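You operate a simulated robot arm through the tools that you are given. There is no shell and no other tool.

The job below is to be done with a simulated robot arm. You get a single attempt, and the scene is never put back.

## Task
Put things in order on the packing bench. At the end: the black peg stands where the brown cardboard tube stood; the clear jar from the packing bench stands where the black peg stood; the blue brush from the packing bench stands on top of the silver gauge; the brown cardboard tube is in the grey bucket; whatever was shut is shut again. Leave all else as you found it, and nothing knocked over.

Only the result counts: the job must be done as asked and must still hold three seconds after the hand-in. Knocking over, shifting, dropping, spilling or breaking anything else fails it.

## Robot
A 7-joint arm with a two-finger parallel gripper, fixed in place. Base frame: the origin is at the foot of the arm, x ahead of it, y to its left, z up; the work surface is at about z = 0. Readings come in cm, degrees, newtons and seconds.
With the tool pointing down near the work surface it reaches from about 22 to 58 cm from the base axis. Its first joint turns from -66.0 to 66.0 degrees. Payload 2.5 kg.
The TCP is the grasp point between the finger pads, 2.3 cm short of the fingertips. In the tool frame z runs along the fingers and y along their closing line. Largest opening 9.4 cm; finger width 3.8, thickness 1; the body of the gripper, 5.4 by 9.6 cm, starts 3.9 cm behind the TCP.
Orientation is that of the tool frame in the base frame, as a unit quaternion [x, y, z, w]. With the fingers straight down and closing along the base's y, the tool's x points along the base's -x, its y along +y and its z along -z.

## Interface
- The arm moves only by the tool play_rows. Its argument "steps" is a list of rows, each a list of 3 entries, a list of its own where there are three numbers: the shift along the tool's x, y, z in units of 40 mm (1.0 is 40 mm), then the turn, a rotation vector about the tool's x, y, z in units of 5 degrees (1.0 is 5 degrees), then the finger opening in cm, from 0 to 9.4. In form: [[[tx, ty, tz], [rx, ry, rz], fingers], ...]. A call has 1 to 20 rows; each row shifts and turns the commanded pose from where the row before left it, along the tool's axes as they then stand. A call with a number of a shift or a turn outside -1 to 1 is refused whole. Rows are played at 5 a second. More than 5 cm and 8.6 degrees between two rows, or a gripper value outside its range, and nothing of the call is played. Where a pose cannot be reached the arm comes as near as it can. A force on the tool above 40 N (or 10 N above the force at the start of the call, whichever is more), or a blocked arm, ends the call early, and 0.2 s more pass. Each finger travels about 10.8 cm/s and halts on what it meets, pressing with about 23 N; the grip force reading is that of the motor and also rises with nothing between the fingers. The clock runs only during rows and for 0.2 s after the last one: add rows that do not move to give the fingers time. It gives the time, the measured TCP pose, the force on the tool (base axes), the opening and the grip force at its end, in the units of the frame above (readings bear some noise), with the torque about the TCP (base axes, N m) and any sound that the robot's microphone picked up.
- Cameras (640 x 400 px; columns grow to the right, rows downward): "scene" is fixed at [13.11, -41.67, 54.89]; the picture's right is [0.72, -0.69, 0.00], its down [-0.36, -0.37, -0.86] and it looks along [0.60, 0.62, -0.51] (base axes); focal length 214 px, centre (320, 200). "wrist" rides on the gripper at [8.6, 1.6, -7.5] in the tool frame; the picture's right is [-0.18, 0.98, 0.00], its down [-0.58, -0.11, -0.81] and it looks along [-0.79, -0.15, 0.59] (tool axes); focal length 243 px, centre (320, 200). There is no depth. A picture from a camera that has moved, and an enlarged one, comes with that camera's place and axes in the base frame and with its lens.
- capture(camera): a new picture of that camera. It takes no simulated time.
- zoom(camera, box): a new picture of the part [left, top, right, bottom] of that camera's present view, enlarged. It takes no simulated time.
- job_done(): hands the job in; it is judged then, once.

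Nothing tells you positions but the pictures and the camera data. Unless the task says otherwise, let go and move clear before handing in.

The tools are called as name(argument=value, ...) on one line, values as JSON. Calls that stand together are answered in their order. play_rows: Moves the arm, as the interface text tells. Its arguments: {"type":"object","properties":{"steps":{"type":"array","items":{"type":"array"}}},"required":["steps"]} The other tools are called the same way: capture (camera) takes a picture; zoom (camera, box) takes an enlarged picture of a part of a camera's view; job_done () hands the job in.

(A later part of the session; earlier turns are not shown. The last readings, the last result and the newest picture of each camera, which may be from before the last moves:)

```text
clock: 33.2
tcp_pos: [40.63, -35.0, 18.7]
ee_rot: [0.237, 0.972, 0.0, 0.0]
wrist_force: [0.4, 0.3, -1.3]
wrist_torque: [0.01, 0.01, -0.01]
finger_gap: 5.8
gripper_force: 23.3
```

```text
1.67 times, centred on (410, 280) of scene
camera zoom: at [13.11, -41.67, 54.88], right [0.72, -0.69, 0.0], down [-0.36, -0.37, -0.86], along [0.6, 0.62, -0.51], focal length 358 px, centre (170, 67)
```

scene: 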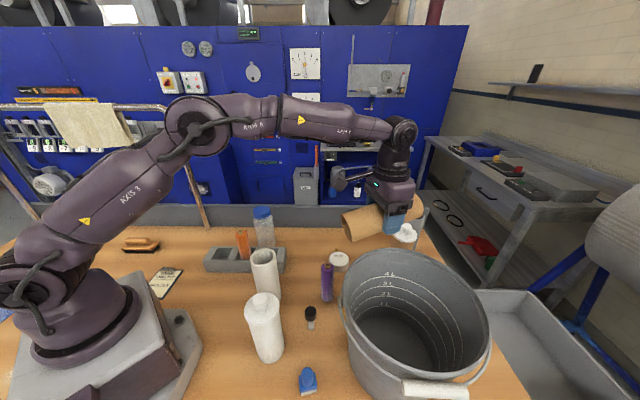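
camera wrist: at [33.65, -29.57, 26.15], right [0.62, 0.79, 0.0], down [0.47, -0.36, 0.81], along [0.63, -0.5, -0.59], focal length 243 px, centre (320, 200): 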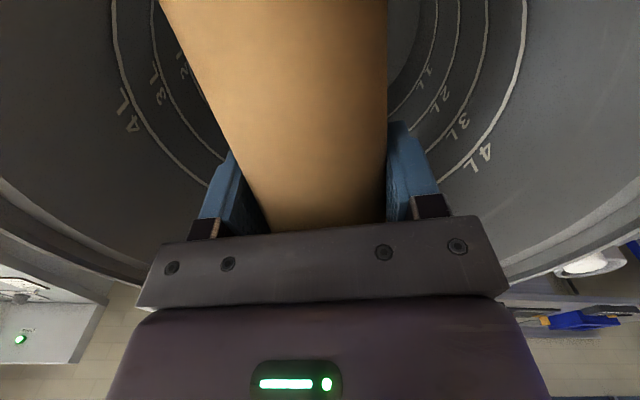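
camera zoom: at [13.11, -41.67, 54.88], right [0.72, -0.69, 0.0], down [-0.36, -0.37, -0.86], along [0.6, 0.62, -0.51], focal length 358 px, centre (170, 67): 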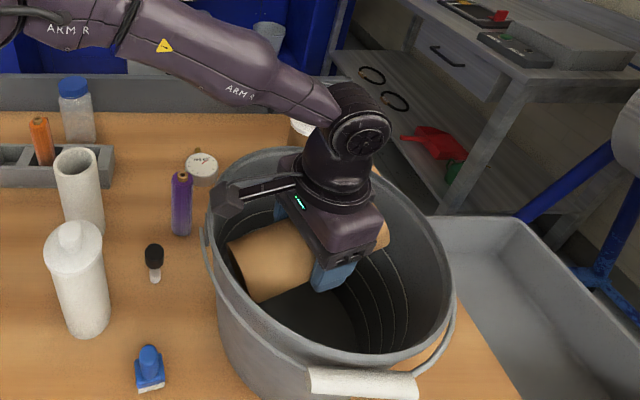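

The tube is well inside the bucket opening. I let it go here.

play_rows(steps=[[[0, 0, 0], [0, 0, 0], 8.0], [[0, 0, 0], [0, 0, 0], 8.0], [[0, 0, 0], [0, 0, 0], 8.0], [[0, 0, 0], [0, 0, 0], 8.0], [[0, 0, 0], [0, 0, 0], 8.0]])

capture(camera="wrist")

capture(camera="scene")

```text
clock: 34.4
tcp_pos: [40.53, -34.97, 18.76]
ee_rot: [0.237, 0.972, 0.0, -0.001]
wrist_force: [0.4, -0.6, 0.1]
wrist_torque: [0.02, 0.03, 0.05]
finger_gap: 8.01
gripper_force: 0.0
```

```text
taken
camera wrist: at [33.66, -29.57, 26.18], right [0.62, 0.79, 0.0], down [0.47, -0.36, 0.81], along [0.63, -0.5, -0.59], focal length 243 px, centre (320, 200)
```

wrist: 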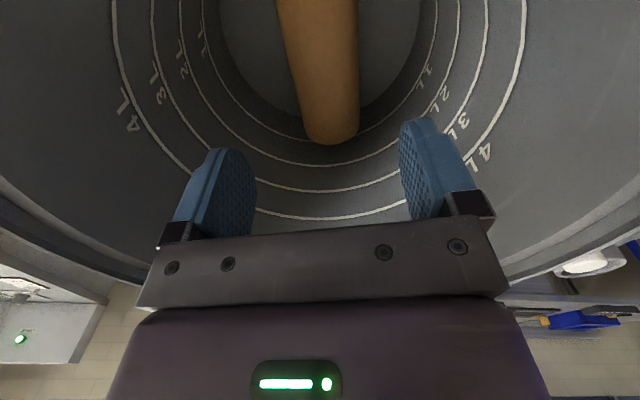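

```text
taken
```

scene: 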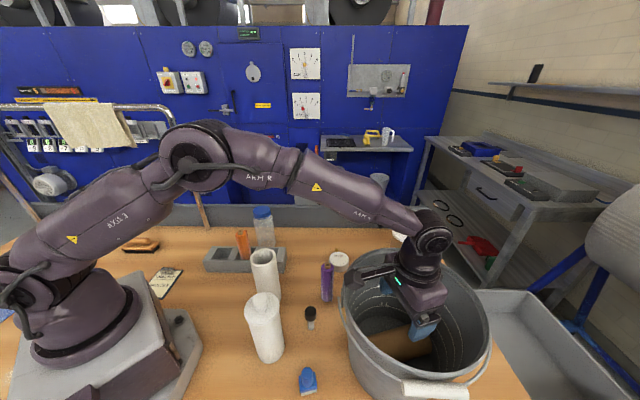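

The tube lies inside the bucket. Now I rise and move over to the black peg, turning the hand so the camera boom will avoid the white bottle and white tube.

play_rows(steps=[[[0, 0, -0.7], [0, 0, 0], 8.0], [[0, 0, -0.95], [0, 0, 0], 8.0], [[0, 0, -0.95], [0, 0, 0], 8.0], [[0, 0, -0.95], [0, 0, 0], 8.0], [[0, 0, -0.5], [0, 0, 0], 8.0], [[0.754, 0.532, 0], [0, 0, 0], 8.0], [[0.754, 0.532, 0], [0, 0, 0], 8.0], [[0.754, 0.532, 0], [0, 0, 0], 8.0], [[0.754, 0.532, 0], [0, 0, 0], 8.0], [[0.754, 0.532, 0], [0, 0, 0], 8.0], [[0, 0, 0], [0, 0, 0], 8.0]])

play_rows(steps=[[[0, 0, 0], [0, 0, -1], 8.0], [[0, 0, 0], [0, 0, -1], 8.0], [[0, 0, 0], [0, 0, -1], 8.0], [[0, 0, 0], [0, 0, -1], 8.0], [[0, 0, 0], [0, 0, -1], 8.0], [[0, 0, 0], [0, 0, -1], 8.0], [[0, 0, 0], [0, 0, -1], 8.0], [[0, 0, 0], [0, 0, -1], 8.0], [[0, 0, 0], [0, 0, -1], 8.0], [[0, 0, 0], [0, 0, -1], 8.0], [[0, 0, 0], [0, 0, -1], 8.0], [[0, 0, 0], [0, 0, -1], 8.0], [[0, 0, 0], [0, 0, -1], 8.0], [[0, 0, 0], [0, 0, -1], 8.0], [[0, 0, 0], [0, 0, -0.48], 8.0], [[0, 0, 0], [0, 0, 0], 8.0]])

capture(camera="wrist")

capture(camera="scene")

```text
clock: 36.8
tcp_pos: [31.68, -18.5, 34.91]
ee_rot: [0.237, 0.972, -0.001, 0.0]
wrist_force: [0.2, -0.7, 0.7]
wrist_torque: [0.04, -0.03, 0.0]
finger_gap: 7.99
gripper_force: 0.1
```

```text
clock: 40.2
tcp_pos: [32.06, -18.43, 34.85]
ee_rot: [-0.383, 0.924, -0.001, 0.0]
wrist_force: [-0.4, 0.5, -0.4]
wrist_torque: [-0.01, 0.01, 0.0]
finger_gap: 8.02
gripper_force: 0.1
```

```text
taken
camera wrist: at [24.78, -23.43, 42.37], right [-0.57, 0.82, 0.0], down [0.49, 0.33, 0.81], along [0.66, 0.46, -0.59], focal length 243 px, centre (320, 200)
```

wrist: 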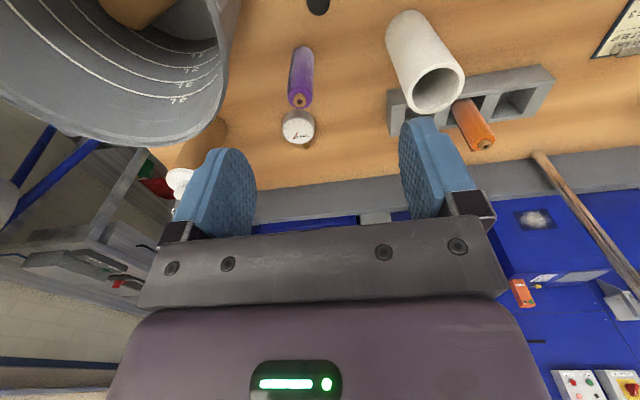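

```text
taken
```

scene: 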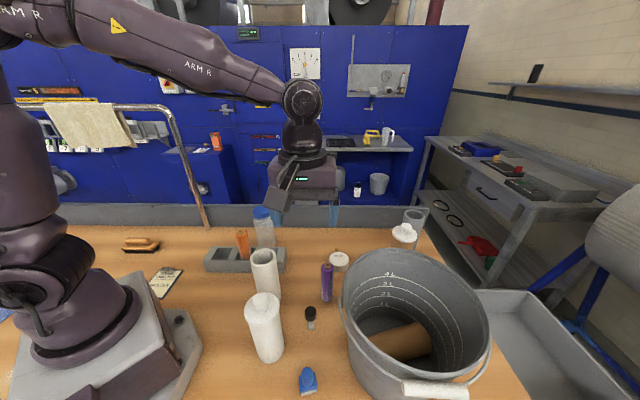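

The peg is almost directly below. I descend to z≈19 for a close look.

play_rows(steps=[[[0, 0, 0.8], [0, 0, 0], 8.0], [[0, 0, 0.8], [0, 0, 0], 8.0], [[0, 0, 0.8], [0, 0, 0], 8.0], [[0, 0, 0.8], [0, 0, 0], 8.0], [[0, 0, 0.8], [0, 0, 0], 8.0], [[0, 0, 0], [0, 0, 0], 8.0]])

zoom(camera="wrist", box=[240, 0, 400, 100])

capture(camera="wrist")

zoom(camera="scene", box=[230, 180, 400, 340])

```text
clock: 41.6
tcp_pos: [32.06, -18.15, 18.84]
ee_rot: [-0.383, 0.924, 0.0, 0.0]
wrist_force: [0.4, -0.7, 0.0]
wrist_torque: [-0.01, 0.0, 0.01]
finger_gap: 8.01
gripper_force: 0.1
```

```text
4.00 times, centred on (320, 50) of wrist
camera zoom: at [24.83, -23.25, 26.34], right [-0.56, 0.83, 0.0], down [0.49, 0.33, 0.81], along [0.67, 0.45, -0.59], focal length 970 px, centre (320, 800)
```

zoom: 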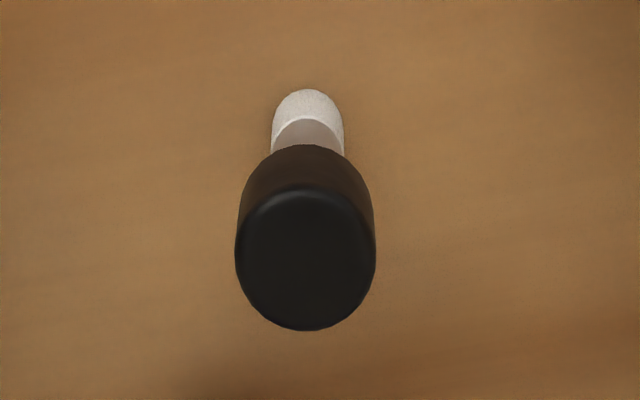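

```text
taken
camera wrist: at [24.83, -23.25, 26.34], right [-0.56, 0.83, 0.0], down [0.49, 0.33, 0.81], along [0.67, 0.45, -0.59], focal length 243 px, centre (320, 200)
```

wrist: 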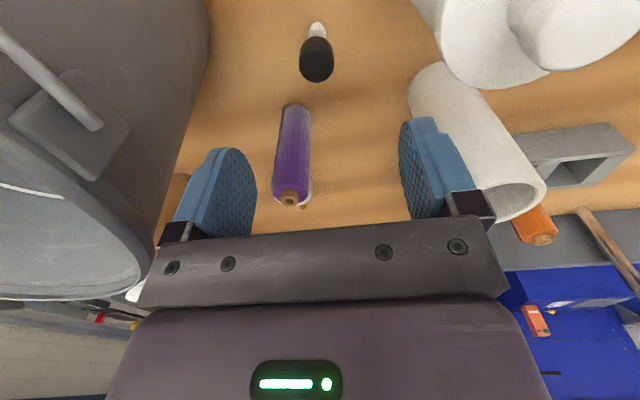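

```text
2.50 times, centred on (315, 260) of scene
camera zoom: at [13.11, -41.67, 54.89], right [0.72, -0.69, 0.0], down [-0.36, -0.37, -0.86], along [0.6, 0.62, -0.51], focal length 536 px, centre (332, 50)
```

zoom: 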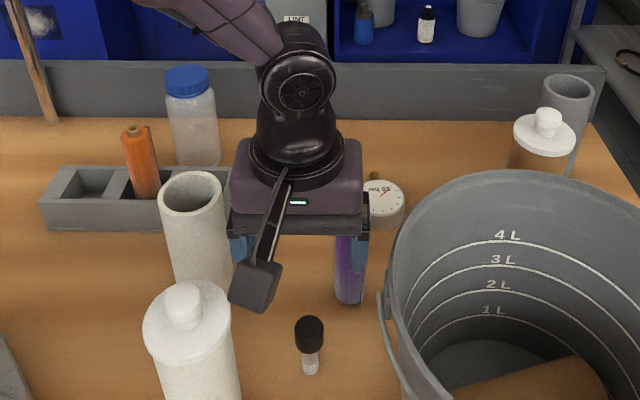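

The peg is centred near (32.4, -18.4), about 6.8 tall with a 2.7 cm wide head. I centre the hand, descend to head height and check.

play_rows(steps=[[[0, -0.09, 0], [0, 0, 0], 6.5], [[0, 0, 0.8], [0, 0, 0], 6.5], [[0, 0, 0.8], [0, 0, 0], 6.5], [[0, 0, 0.8], [0, 0, 0], 6.5], [[0, 0, 0.6], [0, 0, 0], 6.5], [[0, 0, 0.38], [0, 0, 0], 6.5], [[0, 0, 0], [0, 0, 0], 6.5], [[0, 0, 0], [0, 0, 0], 6.5]])

capture(camera="wrist")

zoom(camera="scene", box=[230, 220, 400, 380])

```text
clock: 43.4
tcp_pos: [32.16, -18.74, 5.4]
ee_rot: [-0.383, 0.924, -0.001, 0.0]
wrist_force: [1.0, 0.6, 0.5]
wrist_torque: [0.03, -0.01, 0.01]
finger_gap: 6.52
gripper_force: 0.1
```

```text
taken
camera wrist: at [24.88, -23.75, 12.92], right [-0.56, 0.83, 0.0], down [0.49, 0.33, 0.81], along [0.67, 0.45, -0.59], focal length 243 px, centre (320, 200)
```

wrist: 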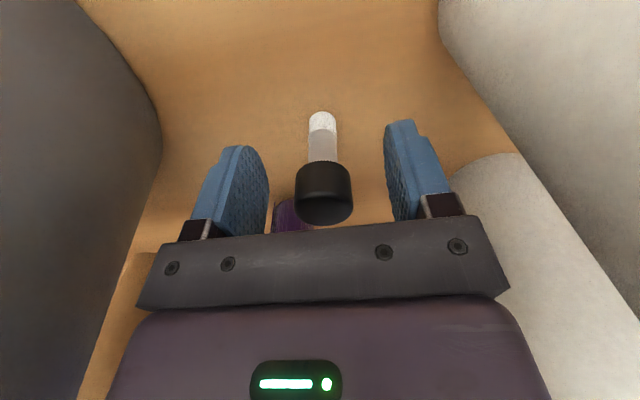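

```text
2.50 times, centred on (315, 300) of scene
camera zoom: at [13.11, -41.67, 54.89], right [0.72, -0.69, 0.0], down [-0.36, -0.37, -0.86], along [0.6, 0.62, -0.51], focal length 536 px, centre (332, -50)
```

zoom: 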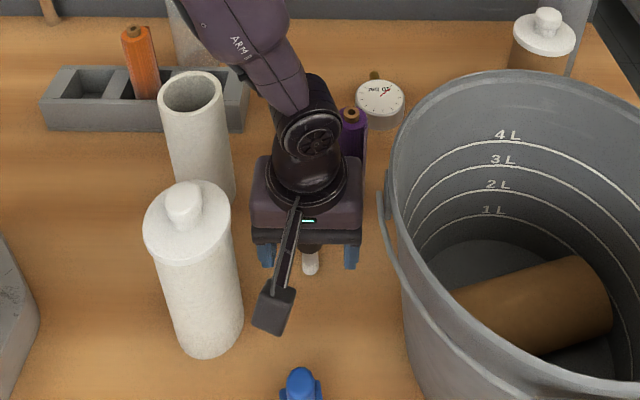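

The head is centred between the pads. I close on it.

play_rows(steps=[[[0, 0, 0], [0, 0, 0], 5.0], [[0, 0, 0], [0, 0, 0], 3.8], [[0, 0, 0], [0, 0, 0], 3.0], [[0, 0, 0], [0, 0, 0], 2.4], [[0, 0, 0], [0, 0, 0], 1.8], [[0, 0, 0], [0, 0, 0], 1.8], [[0, 0, 0], [0, 0, 0], 1.8]])

capture(camera="wrist")

```text
clock: 45.0
tcp_pos: [32.26, -18.84, 5.36]
ee_rot: [-0.382, 0.924, 0.0, 0.0]
wrist_force: [-0.3, -0.9, 0.9]
wrist_torque: [-0.04, -0.04, -0.04]
finger_gap: 2.75
gripper_force: 22.8
```

```text
taken
camera wrist: at [24.88, -23.76, 12.94], right [-0.56, 0.83, 0.0], down [0.49, 0.33, 0.81], along [0.67, 0.45, -0.59], focal length 243 px, centre (320, 200)
```

wrist: 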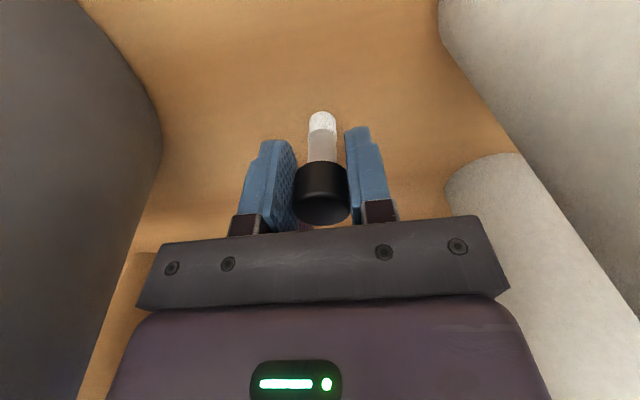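

Firm grip at 2.75 cm. I lift the peg slowly straight up and check the hold.

play_rows(steps=[[[0, 0, -0.2], [0, 0, 0], 1.8], [[0, 0, -0.4], [0, 0, 0], 1.8], [[0, 0, -0.6], [0, 0, 0], 1.8], [[0, 0, -0.7], [0, 0, 0], 1.8], [[0, 0, -0.7], [0, 0, 0], 1.8], [[0, 0, -0.7], [0, 0, 0], 1.8], [[0, 0, -0.7], [0, 0, 0], 1.8], [[0, 0, -0.7], [0, 0, 0], 1.8], [[0, 0, -0.7], [0, 0, 0], 1.8], [[0, 0, -0.4], [0, 0, 0], 1.8], [[0, 0, 0], [0, 0, 0], 1.8]])

capture(camera="wrist")

zoom(camera="scene", box=[200, 160, 400, 360])

```text
clock: 47.4
tcp_pos: [32.49, -18.69, 28.63]
ee_rot: [-0.383, 0.924, 0.001, 0.0]
wrist_force: [0.2, 0.2, -1.1]
wrist_torque: [-0.01, 0.0, -0.03]
finger_gap: 2.72
gripper_force: 23.0
```

```text
taken
camera wrist: at [25.11, -23.6, 36.03], right [-0.56, 0.83, 0.0], down [0.49, 0.33, 0.81], along [0.67, 0.46, -0.59], focal length 243 px, centre (320, 200)
```

wrist: 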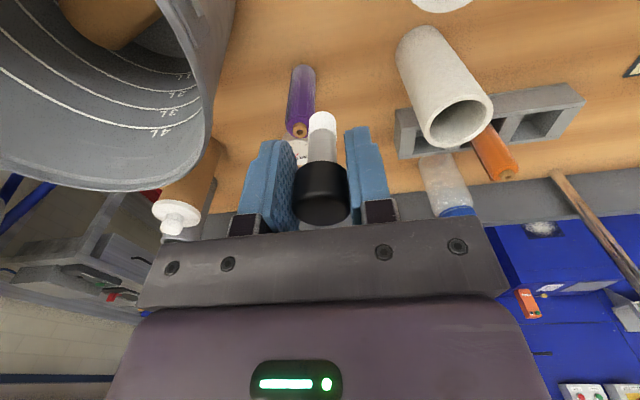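

```text
2.00 times, centred on (300, 260) of scene
camera zoom: at [13.11, -41.67, 54.89], right [0.72, -0.69, 0.0], down [-0.36, -0.37, -0.86], along [0.6, 0.62, -0.51], focal length 429 px, centre (360, 80)
```

zoom: 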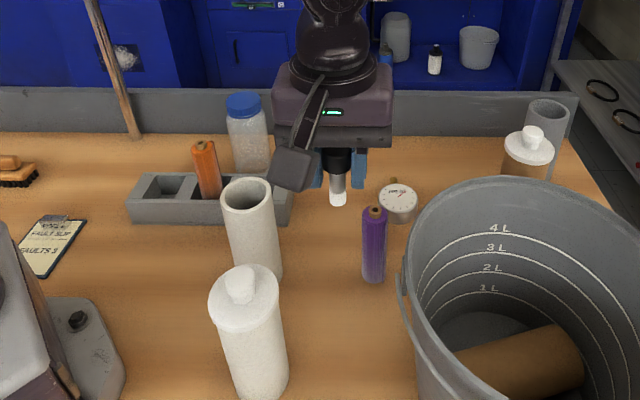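

The peg is held well. I carry it between the white tube and gauge, over the rack, to the tube's old spot at (30.75, 25.4).

play_rows(steps=[[[-0.4, 0.23, 0], [0, 0, 0], 1.8], [[-0.6, 0.34, 0], [0, 0, 0], 1.8], [[-0.6, 0.34, 0], [0, 0, 0], 1.8], [[-0.6, 0.34, 0], [0, 0, 0], 1.8], [[-0.6, 0.34, 0], [0, 0, 0], 1.8], [[-0.31, 0.178, 0], [0, 0, 0], 1.8], [[-0.47, 0.665, 0], [0, 0, 0], 1.8], [[-0.47, 0.665, 0], [0, 0, 0], 1.8], [[-0.47, 0.665, 0], [0, 0, 0], 1.8], [[-0.47, 0.665, 0], [0, 0, 0], 1.8], [[-0.47, 0.665, 0], [0, 0, 0], 1.8], [[-0.47, 0.665, 0], [0, 0, 0], 1.8], [[-0.47, 0.665, 0], [0, 0, 0], 1.8], [[-0.47, 0.665, 0], [0, 0, 0], 1.8], [[-0.47, 0.665, 0], [0, 0, 0], 1.8], [[-0.2, 0.3, 0], [0, 0, 0], 1.8], [[0, 0, 0], [0, 0, 0], 1.8]])

capture(camera="wrist")

capture(camera="scene")

```text
clock: 51.0
tcp_pos: [30.62, 25.47, 28.45]
ee_rot: [-0.383, 0.924, 0.0, 0.0]
wrist_force: [0.1, 0.1, -0.9]
wrist_torque: [-0.03, -0.01, -0.01]
finger_gap: 2.74
gripper_force: 22.8
```

```text
taken
camera wrist: at [23.41, 20.5, 35.98], right [-0.56, 0.83, 0.0], down [0.49, 0.33, 0.81], along [0.67, 0.45, -0.59], focal length 243 px, centre (320, 200)
```

wrist: 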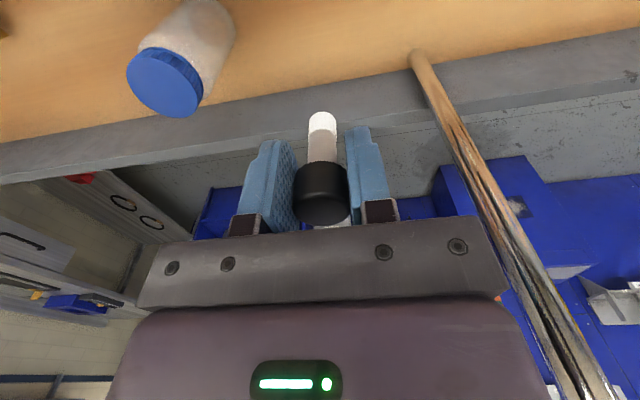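

```text
taken
```

scene: 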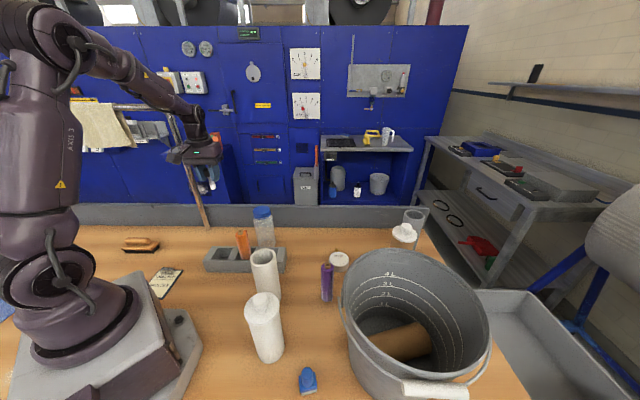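

The peg is over the tube's old spot. I lower it to just above the surface.

play_rows(steps=[[[-0.02, -0.03, 0.7], [0, 0, 0], 1.8], [[0, 0, 0.8], [0, 0, 0], 1.8], [[0, 0, 0.8], [0, 0, 0], 1.8], [[0, 0, 0.8], [0, 0, 0], 1.8], [[0, 0, 0.8], [0, 0, 0], 1.8], [[0, 0, 0.8], [0, 0, 0], 1.8], [[0, 0, 0.5], [0, 0, 0], 1.8], [[0, 0, 0.3], [0, 0, 0], 1.8], [[0, 0, 0.1], [0, 0, 0], 1.8], [[0, 0, 0], [0, 0, 0], 1.8], [[0, 0, 0], [0, 0, 0], 1.8]])

capture(camera="wrist")

zoom(camera="scene", box=[180, 180, 300, 290])

```text
clock: 53.4
tcp_pos: [30.9, 25.33, 5.96]
ee_rot: [-0.383, 0.924, 0.0, 0.0]
wrist_force: [-0.1, -0.2, -1.0]
wrist_torque: [0.02, -0.02, 0.01]
finger_gap: 2.72
gripper_force: 22.9
```

```text
taken
camera wrist: at [23.66, 20.42, 13.49], right [-0.56, 0.83, 0.0], down [0.49, 0.33, 0.81], along [0.67, 0.45, -0.59], focal length 243 px, centre (320, 200)
```

wrist: 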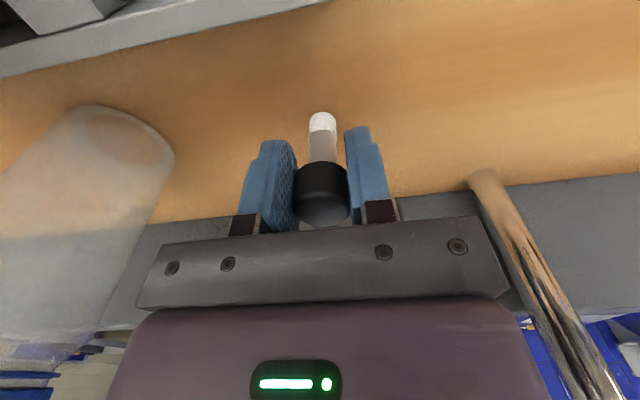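

```text
3.64 times, centred on (240, 235) of scene
camera zoom: at [13.11, -41.67, 54.89], right [0.72, -0.69, 0.0], down [-0.36, -0.37, -0.86], along [0.6, 0.62, -0.51], focal length 780 px, centre (611, 73)
```

zoom: 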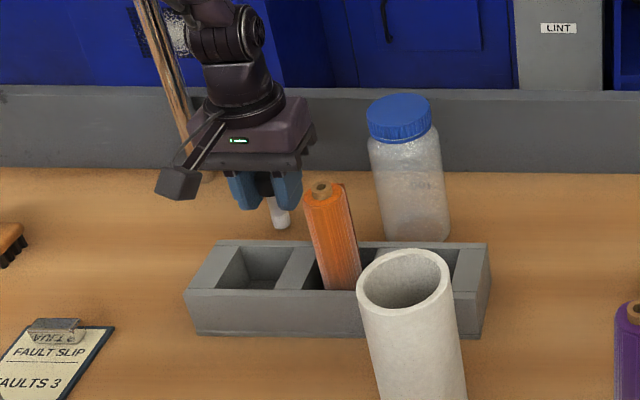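

play_rows(steps=[[[0, 0, 0.06], [0, 0, 0], 1.8], [[0, 0, 0.05], [0, 0, 0], 1.8], [[0, 0, 0.04], [0, 0, 0], 1.8], [[0, 0, 0], [0, 0, 0], 1.8], [[0, 0, 0], [0, 0, 0], 1.8]])

```text
clock: 54.6
tcp_pos: [30.99, 25.29, 5.54]
ee_rot: [-0.383, 0.924, -0.001, -0.001]
wrist_force: [0.0, 0.0, -1.2]
wrist_torque: [-0.02, -0.01, -0.03]
finger_gap: 2.72
gripper_force: 22.3
```

Not touching yet, so I lower in small steps.

play_rows(steps=[[[0, 0, 0.03], [0, 0, 0], 1.8], [[0, 0, 0.03], [0, 0, 0], 1.8], [[0, 0, 0], [0, 0, 0], 1.8], [[0, 0, 0], [0, 0, 0], 1.8]])

```text
clock: 55.6
tcp_pos: [30.98, 25.44, 5.38]
ee_rot: [-0.383, 0.924, 0.0, 0.0]
wrist_force: [-2.6, -0.1, 17.0]
wrist_torque: [0.08, 0.07, 0.02]
finger_gap: 2.7
gripper_force: 22.9
```

Contact made. I relieve the pressure slightly and open.

play_rows(steps=[[[0, 0, -0.022], [0, 0, 0], 1.8], [[0, 0, 0], [0, 0, 0], 1.8], [[0, 0, 0], [0, 0, 0], 2.8], [[0, 0, 0], [0, 0, 0], 3.4], [[0, 0, 0], [0, 0, 0], 4.5], [[0, 0, 0], [0, 0, 0], 6.5], [[0, 0, 0], [0, 0, 0], 6.5]])

capture(camera="wrist")

```text
clock: 57.2
tcp_pos: [30.88, 25.34, 5.34]
ee_rot: [-0.383, 0.924, 0.0, 0.0]
wrist_force: [0.3, 0.2, -0.1]
wrist_torque: [-0.01, -0.01, 0.02]
finger_gap: 6.51
gripper_force: 0.1
```

```text
taken
camera wrist: at [23.65, 20.31, 12.87], right [-0.56, 0.83, 0.0], down [0.49, 0.33, 0.81], along [0.67, 0.45, -0.59], focal length 243 px, centre (320, 200)
```

wrist: 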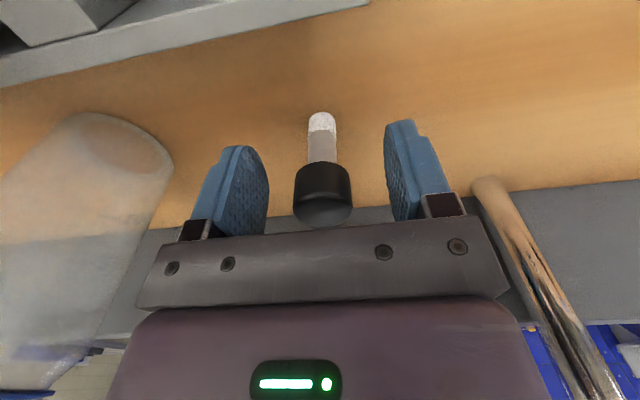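

The peg stands upright on the tube's spot. I rise straight up and move above the clear jar.

play_rows(steps=[[[0, 0, -0.3], [0, 0, 0], 6.5], [[0, 0, -0.7], [0, 0, 0], 6.5], [[0, 0, -0.8], [0, 0, 0], 6.5], [[0, 0, -0.9], [0, 0, 0], 6.5], [[0, 0, -0.9], [0, 0, 0], 6.5], [[0, 0, -0.9], [0, 0, 0], 6.5], [[0, 0, -0.9], [0, 0, 0], 6.5], [[0, 0, -0.7], [0, 0, 0], 6.5], [[-0.027, -0.688, 0], [0, 0, 0], 9.4], [[-0.027, -0.688, 0], [0, 0, 0], 9.4], [[-0.027, -0.688, 0], [0, 0, 0], 9.4], [[-0.027, -0.688, 0], [0, 0, 0], 9.4], [[-0.027, -0.688, 0], [0, 0, 0], 9.4], [[0, 0, 0], [0, 0, 0], 9.4], [[0, 0, 0], [0, 0, 0], 9.4]])

capture(camera="wrist")

zoom(camera="scene", box=[180, 180, 300, 290])

```text
clock: 60.4
tcp_pos: [41.13, 15.93, 29.45]
ee_rot: [-0.383, 0.924, 0.0, -0.001]
wrist_force: [-0.2, 1.6, 0.3]
wrist_torque: [-0.03, -0.01, 0.0]
finger_gap: 9.4
gripper_force: 0.0
```

```text
taken
camera wrist: at [33.88, 10.93, 37.02], right [-0.56, 0.83, 0.0], down [0.49, 0.33, 0.81], along [0.67, 0.45, -0.59], focal length 243 px, centre (320, 200)
```

wrist: 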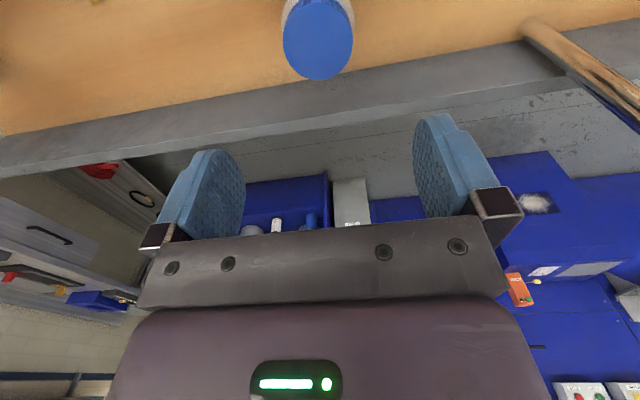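

```text
3.64 times, centred on (240, 235) of scene
camera zoom: at [13.11, -41.67, 54.89], right [0.72, -0.69, 0.0], down [-0.36, -0.37, -0.86], along [0.6, 0.62, -0.51], focal length 780 px, centre (611, 73)
```

zoom: 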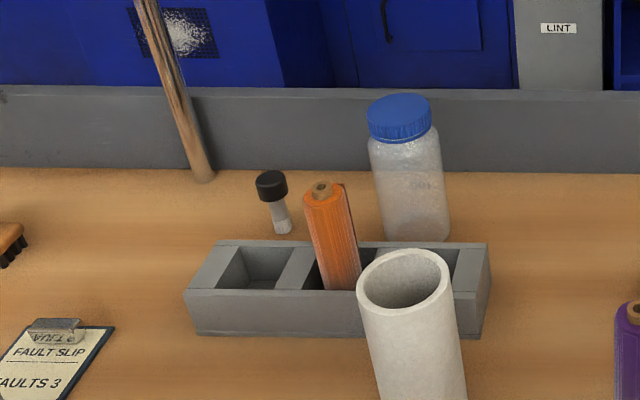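

zoom(camera="wrist", box=[250, 0, 390, 90])

zoom(camera="scene", box=[235, 195, 295, 260])

```text
4.44 times, centred on (320, 45) of wrist
camera zoom: at [33.88, 10.93, 37.02], right [-0.56, 0.83, 0.0], down [0.49, 0.33, 0.81], along [0.67, 0.45, -0.59], focal length 1078 px, centre (320, 889)
```

zoom: 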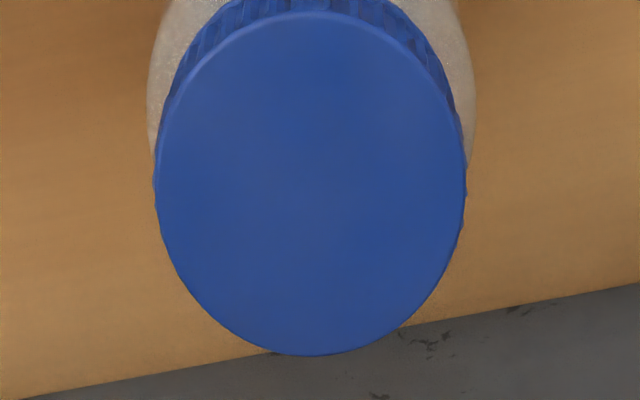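

```text
6.15 times, centred on (265, 228) of scene
camera zoom: at [13.11, -41.67, 54.89], right [0.72, -0.69, 0.0], down [-0.36, -0.37, -0.86], along [0.6, 0.62, -0.51], focal length 1320 px, centre (658, 31)
```

zoom: 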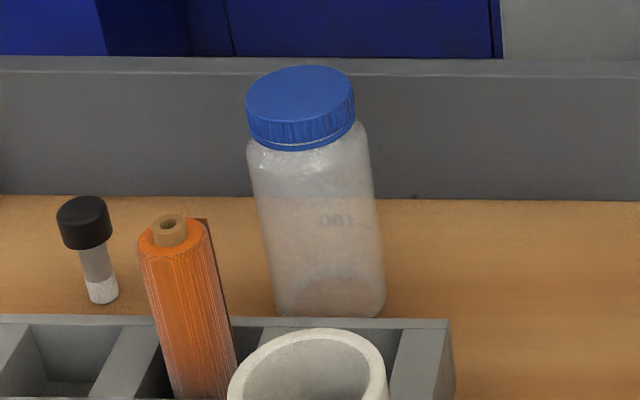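

The jar is directly below (about (41.2, 15.9), 14.5 tall, body about 7 cm wide). I descend around it, keeping the palm just above the lid.

play_rows(steps=[[[0, -0.04, 0.6], [0, 0, 0], 9.4], [[0, 0, 0.8], [0, 0, 0], 9.4], [[0, 0, 0.8], [0, 0, 0], 9.4], [[0, 0, 0.8], [0, 0, 0], 9.4], [[0, 0, 0.8], [0, 0, 0], 9.4], [[0, 0, 0.5], [0, 0, 0], 9.4], [[0, 0, 0.25], [0, 0, 0], 9.4], [[0, 0, 0], [0, 0, 0], 9.4], [[0, 0, 0], [0, 0, 0], 9.4]])

capture(camera="wrist")

zoom(camera="scene", box=[200, 160, 320, 280])

```text
clock: 62.4
tcp_pos: [41.22, 15.9, 11.59]
ee_rot: [-0.384, 0.923, 0.001, 0.0]
wrist_force: [-0.5, -0.1, -0.1]
wrist_torque: [0.0, 0.03, 0.01]
finger_gap: 9.41
gripper_force: 0.0
```

```text
taken
camera wrist: at [33.95, 10.87, 19.11], right [-0.56, 0.83, 0.0], down [0.49, 0.33, 0.81], along [0.67, 0.45, -0.59], focal length 243 px, centre (320, 200)
```

wrist: 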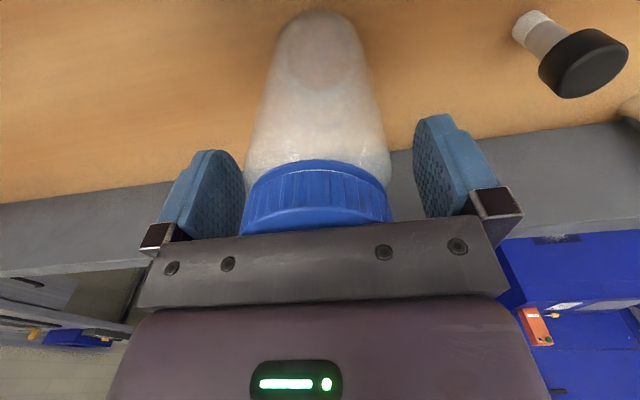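

```text
3.33 times, centred on (260, 220) of scene
camera zoom: at [13.11, -41.67, 54.89], right [0.72, -0.69, 0.0], down [-0.36, -0.37, -0.86], along [0.6, 0.62, -0.51], focal length 715 px, centre (520, 133)
```

zoom: 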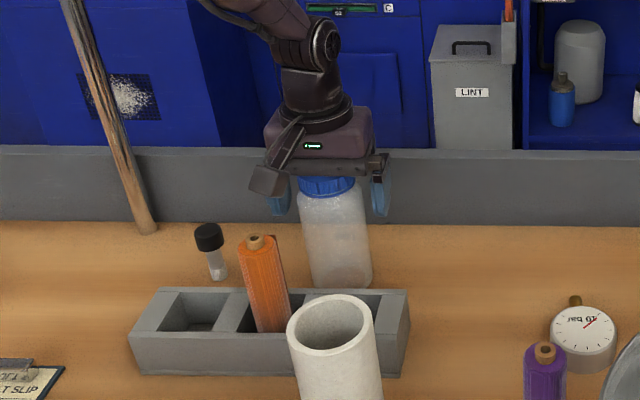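

The jar's lid is just under the palm and the body is between the pads. I close on the body here.

play_rows(steps=[[[0, 0, 0], [0, 0, 0], 8.4], [[0, 0, 0], [0, 0, 0], 7.6], [[0, 0, 0], [0, 0, 0], 7.0], [[0, 0, 0], [0, 0, 0], 6.4], [[0, 0, 0], [0, 0, 0], 5.8], [[0, 0, 0], [0, 0, 0], 5.8], [[0, 0, 0], [0, 0, 0], 5.8]])

capture(camera="wrist")

```text
clock: 64.0
tcp_pos: [41.26, 15.89, 11.62]
ee_rot: [-0.383, 0.924, 0.001, -0.001]
wrist_force: [0.0, -1.3, -0.1]
wrist_torque: [-0.04, -0.03, 0.02]
finger_gap: 6.45
gripper_force: 23.2
```

```text
taken
camera wrist: at [33.95, 10.86, 19.12], right [-0.56, 0.83, 0.0], down [0.49, 0.33, 0.81], along [0.67, 0.45, -0.59], focal length 243 px, centre (320, 200)
```

wrist: 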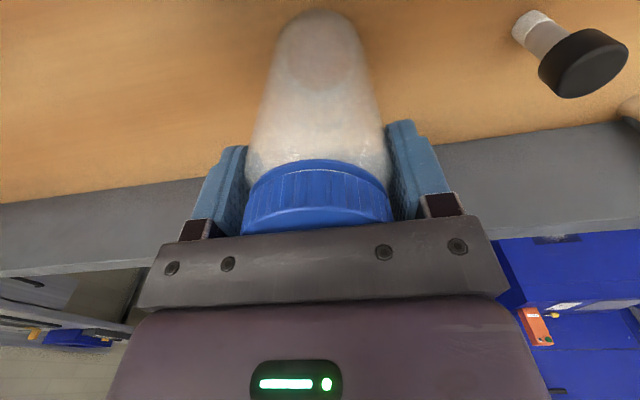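

Gripped at 6.45 cm. I lift slowly and check the hold.

play_rows(steps=[[[0, 0, -0.15], [0, 0, 0], 5.8], [[0, 0, -0.3], [0, 0, 0], 5.8], [[0, 0, -0.4], [0, 0, 0], 5.8], [[0, 0, -0.5], [0, 0, 0], 5.8], [[0, 0, -0.5], [0, 0, 0], 5.8], [[0, 0, -0.6], [0, 0, 0], 5.8], [[0, 0, -0.6], [0, 0, 0], 5.8], [[0, 0, -0.6], [0, 0, 0], 5.8], [[0, 0, -0.6], [0, 0, 0], 5.8], [[0, 0, -0.6], [0, 0, 0], 5.8], [[0, 0, -0.3], [0, 0, 0], 5.8], [[0, 0, 0], [0, 0, 0], 5.8]])

capture(camera="wrist")

zoom(camera="scene", box=[180, 120, 360, 290])

```text
clock: 66.6
tcp_pos: [41.17, 15.76, 32.2]
ee_rot: [-0.383, 0.924, 0.0, -0.001]
wrist_force: [-0.7, -0.8, -0.4]
wrist_torque: [0.0, -0.01, 0.0]
finger_gap: 6.44
gripper_force: 23.5
```

```text
taken
camera wrist: at [33.85, 10.84, 39.69], right [-0.56, 0.83, 0.0], down [0.49, 0.33, 0.81], along [0.66, 0.46, -0.59], focal length 243 px, centre (320, 200)
```

wrist: 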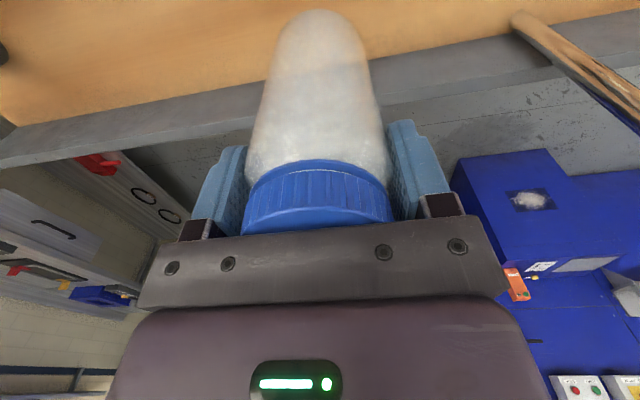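

```text
2.35 times, centred on (270, 205) of scene
camera zoom: at [13.11, -41.67, 54.89], right [0.72, -0.69, 0.0], down [-0.36, -0.37, -0.86], along [0.6, 0.62, -0.51], focal length 505 px, centre (438, 188)
```

zoom: 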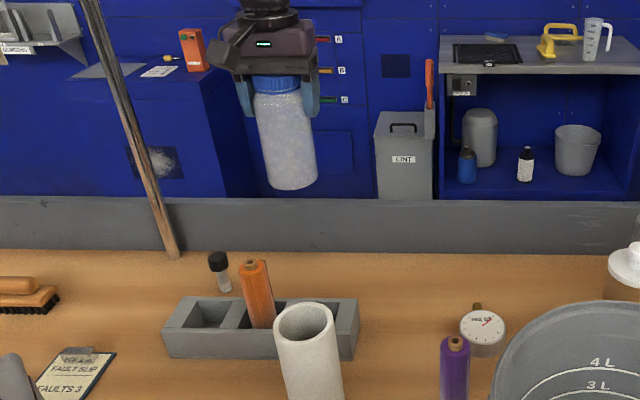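

The jar is held steadily. I carry it clear of the white tube and purple peg to the black peg's former spot.

play_rows(steps=[[[0.3, -0.22, 0], [0, 0, 0], 5.8], [[0.474, -0.34, 0], [0, 0, 0], 5.8], [[0.474, -0.34, 0], [0, 0, 0], 5.8], [[0.474, -0.34, 0], [0, 0, 0], 5.8], [[0.474, -0.34, 0], [0, 0, 0], 5.8], [[0.474, -0.34, 0], [0, 0, 0], 5.8], [[0.474, -0.34, 0], [0, 0, 0], 5.8], [[0.474, -0.34, 0], [0, 0, 0], 5.8], [[0.474, -0.34, 0], [0, 0, 0], 5.8], [[0.45, -0.2, 0], [0, 0, 0], 5.8], [[0.45, -0.2, 0], [0, 0, 0], 5.8], [[0.45, -0.2, 0], [0, 0, 0], 5.8], [[0.45, -0.2, 0], [0, 0, 0], 5.8], [[0.45, -0.2, 0], [0, 0, 0], 5.8], [[0.45, -0.2, 0], [0, 0, 0], 5.8], [[0.45, -0.2, 0], [0, 0, 0], 5.8], [[0.4, -0.17, 0], [0, 0, 0], 5.8], [[0, 0, 0], [0, 0, 0], 5.8], [[0, 0, 0], [0, 0, 0], 5.8]])

capture(camera="wrist")

capture(camera="scene")

```text
clock: 70.6
tcp_pos: [32.38, -18.68, 32.28]
ee_rot: [-0.383, 0.924, 0.0, 0.0]
wrist_force: [-0.7, 0.0, -1.0]
wrist_torque: [-0.01, 0.03, 0.03]
finger_gap: 6.46
gripper_force: 23.3
```

```text
taken
camera wrist: at [25.08, -23.55, 39.67], right [-0.56, 0.83, 0.0], down [0.49, 0.33, 0.81], along [0.67, 0.45, -0.59], focal length 243 px, centre (320, 200)
```

wrist: 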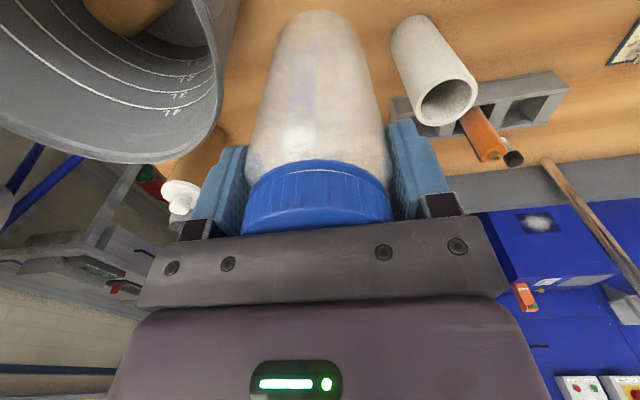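

```text
taken
```

scene: 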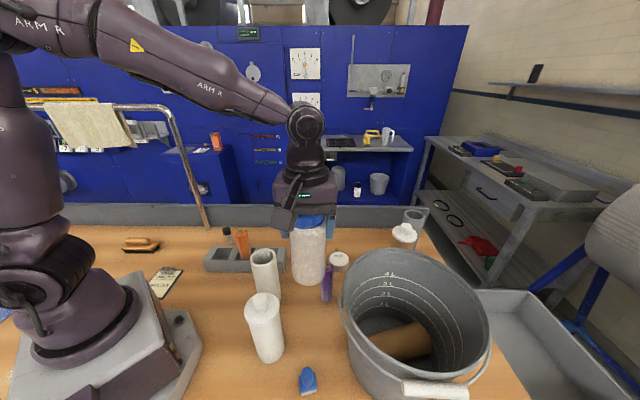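

play_rows(steps=[[[0, 0, 0.4], [0, 0, 0], 5.8], [[0, 0, 0.7], [0, 0, 0], 5.8], [[0, 0, 0.7], [0, 0, 0], 5.8], [[0, 0, 0.7], [0, 0, 0], 5.8], [[0, 0, 0.7], [0, 0, 0], 5.8], [[0, 0, 0.7], [0, 0, 0], 5.8], [[0, 0, 0.5], [0, 0, 0], 5.8], [[0, 0, 0.4], [0, 0, 0], 5.8], [[0, 0, 0.2], [0, 0, 0], 5.8], [[0, 0, 0], [0, 0, 0], 5.8], [[0, 0, 0], [0, 0, 0], 5.8]])

zoom(camera="scene", box=[220, 200, 420, 400])

```text
clock: 73.0
tcp_pos: [32.0, -18.47, 12.09]
ee_rot: [-0.383, 0.924, 0.0, -0.002]
wrist_force: [-0.1, 0.6, -0.3]
wrist_torque: [0.02, 0.02, 0.02]
finger_gap: 6.45
gripper_force: 22.9
```

```text
2.00 times, centred on (320, 300) of scene
camera zoom: at [13.11, -41.67, 54.89], right [0.72, -0.69, 0.0], down [-0.36, -0.37, -0.86], along [0.6, 0.62, -0.51], focal length 429 px, centre (320, 0)
```

zoom: 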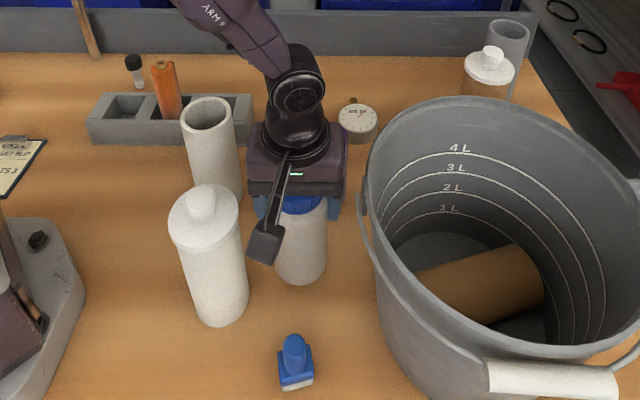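

play_rows(steps=[[[0, 0, 0.04], [0, 0, 0], 5.8], [[0, 0, 0.03], [0, 0, 0], 5.8], [[0, 0, 0.02], [0, 0, 0], 5.8], [[0, 0, 0], [0, 0, 0], 5.8], [[0, 0, 0], [0, 0, 0], 5.8]])

```text
clock: 74.2
tcp_pos: [32.33, -18.67, 11.81]
ee_rot: [-0.383, 0.924, 0.001, 0.0]
wrist_force: [0.0, -0.6, -1.1]
wrist_torque: [-0.02, -0.01, 0.0]
finger_gap: 6.41
gripper_force: 23.0
```

play_rows(steps=[[[0, 0, 0.025], [0, 0, 0], 5.8], [[0, 0, 0.02], [0, 0, 0], 5.8], [[0, 0, 0], [0, 0, 0], 5.8], [[0, 0, 0], [0, 0, 0], 5.8]])

```text
clock: 75.2
tcp_pos: [32.32, -18.51, 11.5]
ee_rot: [-0.383, 0.924, 0.0, 0.0]
wrist_force: [-4.2, 0.9, 17.5]
wrist_torque: [0.15, 0.24, 0.08]
finger_gap: 6.45
gripper_force: 23.6
```

The jar touches the bench. I relieve the pressure and open evenly.

play_rows(steps=[[[0, 0, -0.022], [0, 0, 0], 5.8], [[0, 0, 0], [0, 0, 0], 5.8], [[0, 0, 0], [0, 0, 0], 6.6], [[0, 0, 0], [0, 0, 0], 7.2], [[0, 0, 0], [0, 0, 0], 8.2], [[0, 0, 0], [0, 0, 0], 9.4], [[0, 0, 0], [0, 0, 0], 9.4]])

capture(camera="wrist")

```text
clock: 76.8
tcp_pos: [32.36, -18.63, 11.55]
ee_rot: [-0.382, 0.924, -0.001, 0.0]
wrist_force: [-0.4, -0.4, 0.0]
wrist_torque: [0.0, 0.01, 0.02]
finger_gap: 9.4
gripper_force: 0.1
```

```text
taken
camera wrist: at [25.03, -23.53, 19.16], right [-0.56, 0.83, 0.0], down [0.49, 0.33, 0.81], along [0.67, 0.45, -0.59], focal length 243 px, centre (320, 200)
```

wrist: 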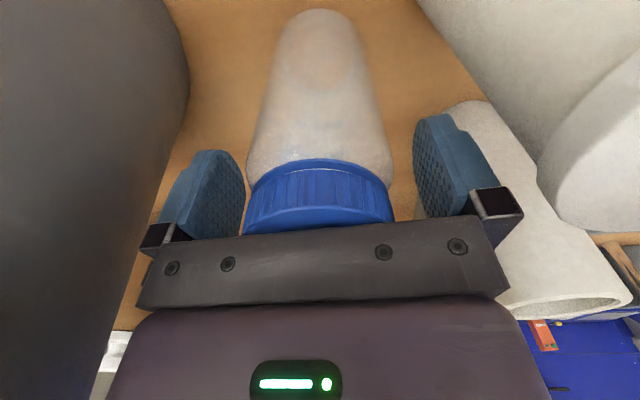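

The jar stands on the peg's old spot. I rise straight up and go over the blue brush.

play_rows(steps=[[[0, 0, -0.4], [0, 0, 0], 9.4], [[0, 0, -0.8], [0, 0, 0], 9.4], [[0, 0, -0.8], [0, 0, 0], 9.4], [[0, 0, -0.8], [0, 0, 0], 9.4], [[0, 0, -0.8], [0, 0, 0], 9.4], [[0, 0, -0.8], [0, 0, 0], 9.4], [[0, 0, -0.8], [0, 0, 0], 9.4], [[0.75, 0.01, 0], [0, 0, 0], 9.4], [[0.75, 0.01, 0], [0, 0, 0], 9.4], [[0.75, 0.01, 0], [0, 0, 0], 9.4], [[0.75, 0.01, 0], [0, 0, 0], 9.4], [[0, 0, 0], [0, 0, 0], 9.4], [[0, 0, 0], [0, 0, 0], 9.4]])

capture(camera="wrist")

capture(camera="scene")

zoom(camera="scene", box=[270, 340, 350, 400])

```text
clock: 79.6
tcp_pos: [23.38, -27.08, 32.25]
ee_rot: [-0.381, 0.925, -0.001, 0.0]
wrist_force: [0.3, 0.3, 0.6]
wrist_torque: [-0.03, 0.06, 0.01]
finger_gap: 9.39
gripper_force: 0.0
```

```text
taken
camera wrist: at [16.11, -31.98, 39.88], right [-0.56, 0.83, 0.0], down [0.49, 0.33, 0.81], along [0.67, 0.45, -0.59], focal length 243 px, centre (320, 200)
```

wrist: 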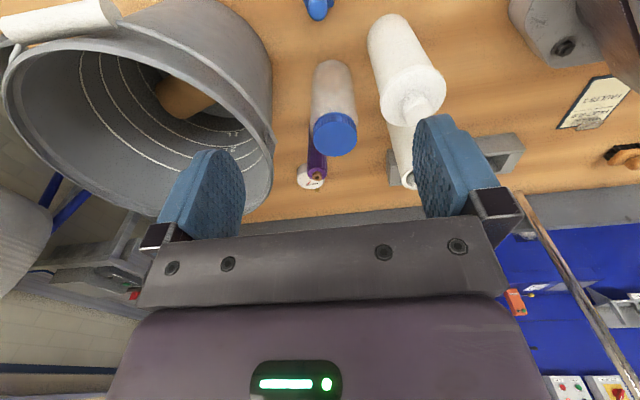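

```text
taken
```

scene: 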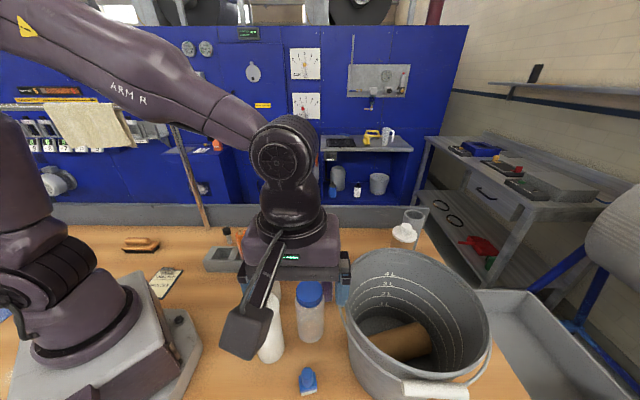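

```text
6.67 times, centred on (310, 370) of scene
camera zoom: at [13.11, -41.67, 54.89], right [0.72, -0.69, 0.0], down [-0.36, -0.37, -0.86], along [0.6, 0.62, -0.51], focal length 1430 px, centre (387, -933)
```

zoom: 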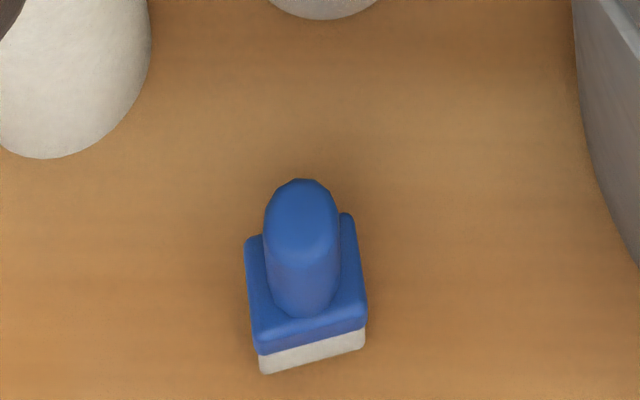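

The brush is nearly below; its base edges run at about -32°, so I turn the hand a further 12.5° to align and descend for a close look.

play_rows(steps=[[[0, 0, 0], [0, 0, -0.85], 8.0], [[0, 0, 0], [0, 0, -0.85], 7.0], [[0, 0, 0], [0, 0, -0.8], 7.0], [[0, 0, 0.8], [0, 0, 0], 7.0], [[0, 0, 0.8], [0, 0, 0], 7.0], [[0, 0, 0.8], [0, 0, 0], 7.0], [[0, 0, 0.8], [0, 0, 0], 7.0], [[0, 0, 0], [0, 0, 0], 7.0], [[0, 0, 0], [0, 0, 0], 7.0]])

capture(camera="wrist")

zoom(camera="wrist", box=[260, 0, 380, 90])

```text
clock: 81.6
tcp_pos: [23.54, -26.87, 19.5]
ee_rot: [-0.481, 0.877, 0.001, 0.0]
wrist_force: [0.1, 0.7, -0.1]
wrist_torque: [0.0, 0.01, 0.01]
finger_gap: 7.0
gripper_force: 0.0
```

```text
taken
camera wrist: at [17.51, -33.28, 27.11], right [-0.73, 0.68, 0.0], down [0.41, 0.43, 0.81], along [0.55, 0.59, -0.59], focal length 243 px, centre (320, 200)
```

wrist: 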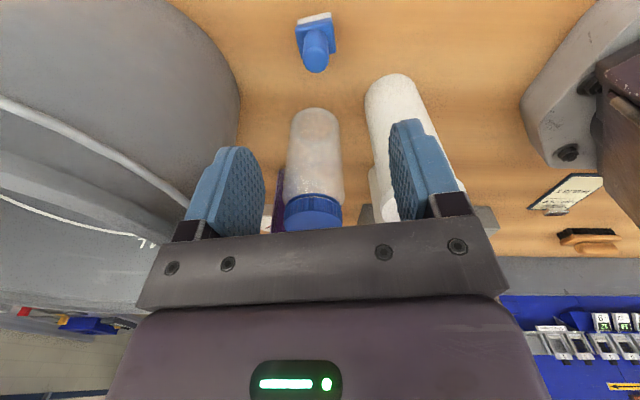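

```text
4.44 times, centred on (320, 45) of wrist
camera zoom: at [17.51, -33.28, 27.11], right [-0.73, 0.68, 0.0], down [0.41, 0.43, 0.81], along [0.55, 0.59, -0.59], focal length 1078 px, centre (320, 889)
```

zoom: 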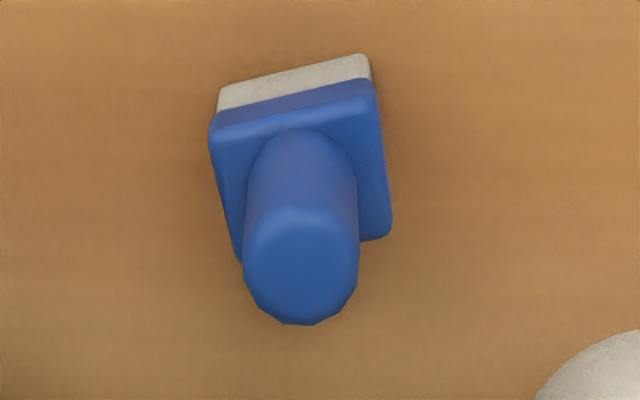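

The brush's round handle stands at about (24.0, -26.75). I centre and descend around the handle, tips staying above the base plate.

play_rows(steps=[[[-0.095, -0.1, 0], [0, 0, 0], 6.0], [[0, 0, 0.7], [0, 0, 0], 6.0], [[0, 0, 0.8], [0, 0, 0], 6.0], [[0, 0, 0.8], [0, 0, 0], 6.0], [[0, 0, 0.7], [0, 0, 0], 6.0], [[0, 0, 0.4], [0, 0, 0], 6.0], [[0, 0, 0.13], [0, 0, 0], 6.0], [[0, 0, 0], [0, 0, 0], 6.0], [[0, 0, 0], [0, 0, 0], 6.0]])

capture(camera="wrist")

zoom(camera="scene", box=[240, 300, 380, 400])

```text
clock: 83.6
tcp_pos: [24.09, -26.78, 5.64]
ee_rot: [-0.481, 0.877, 0.001, 0.0]
wrist_force: [0.7, 0.0, -0.3]
wrist_torque: [-0.02, -0.03, -0.03]
finger_gap: 6.01
gripper_force: 0.0
```

```text
taken
camera wrist: at [17.98, -33.27, 13.05], right [-0.73, 0.68, 0.0], down [0.41, 0.43, 0.81], along [0.55, 0.59, -0.59], focal length 243 px, centre (320, 200)
```

wrist: 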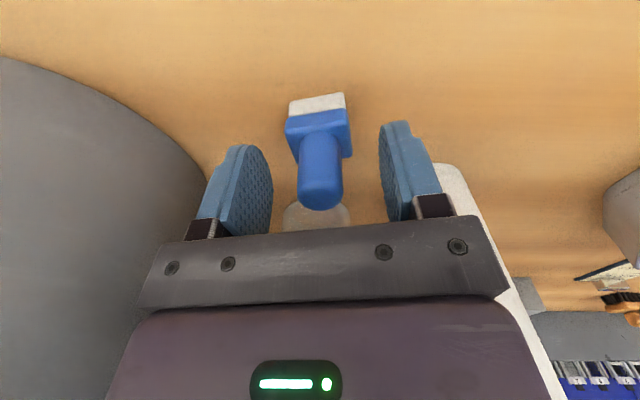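

```text
4.00 times, centred on (310, 350) of scene
camera zoom: at [13.11, -41.67, 54.89], right [0.72, -0.69, 0.0], down [-0.36, -0.37, -0.86], along [0.6, 0.62, -0.51], focal length 858 px, centre (360, -400)
```

zoom: 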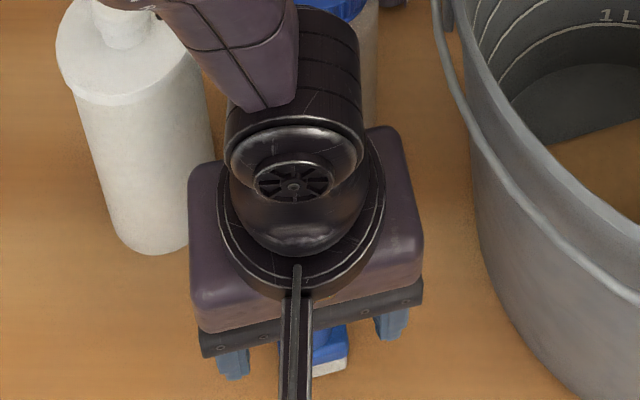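

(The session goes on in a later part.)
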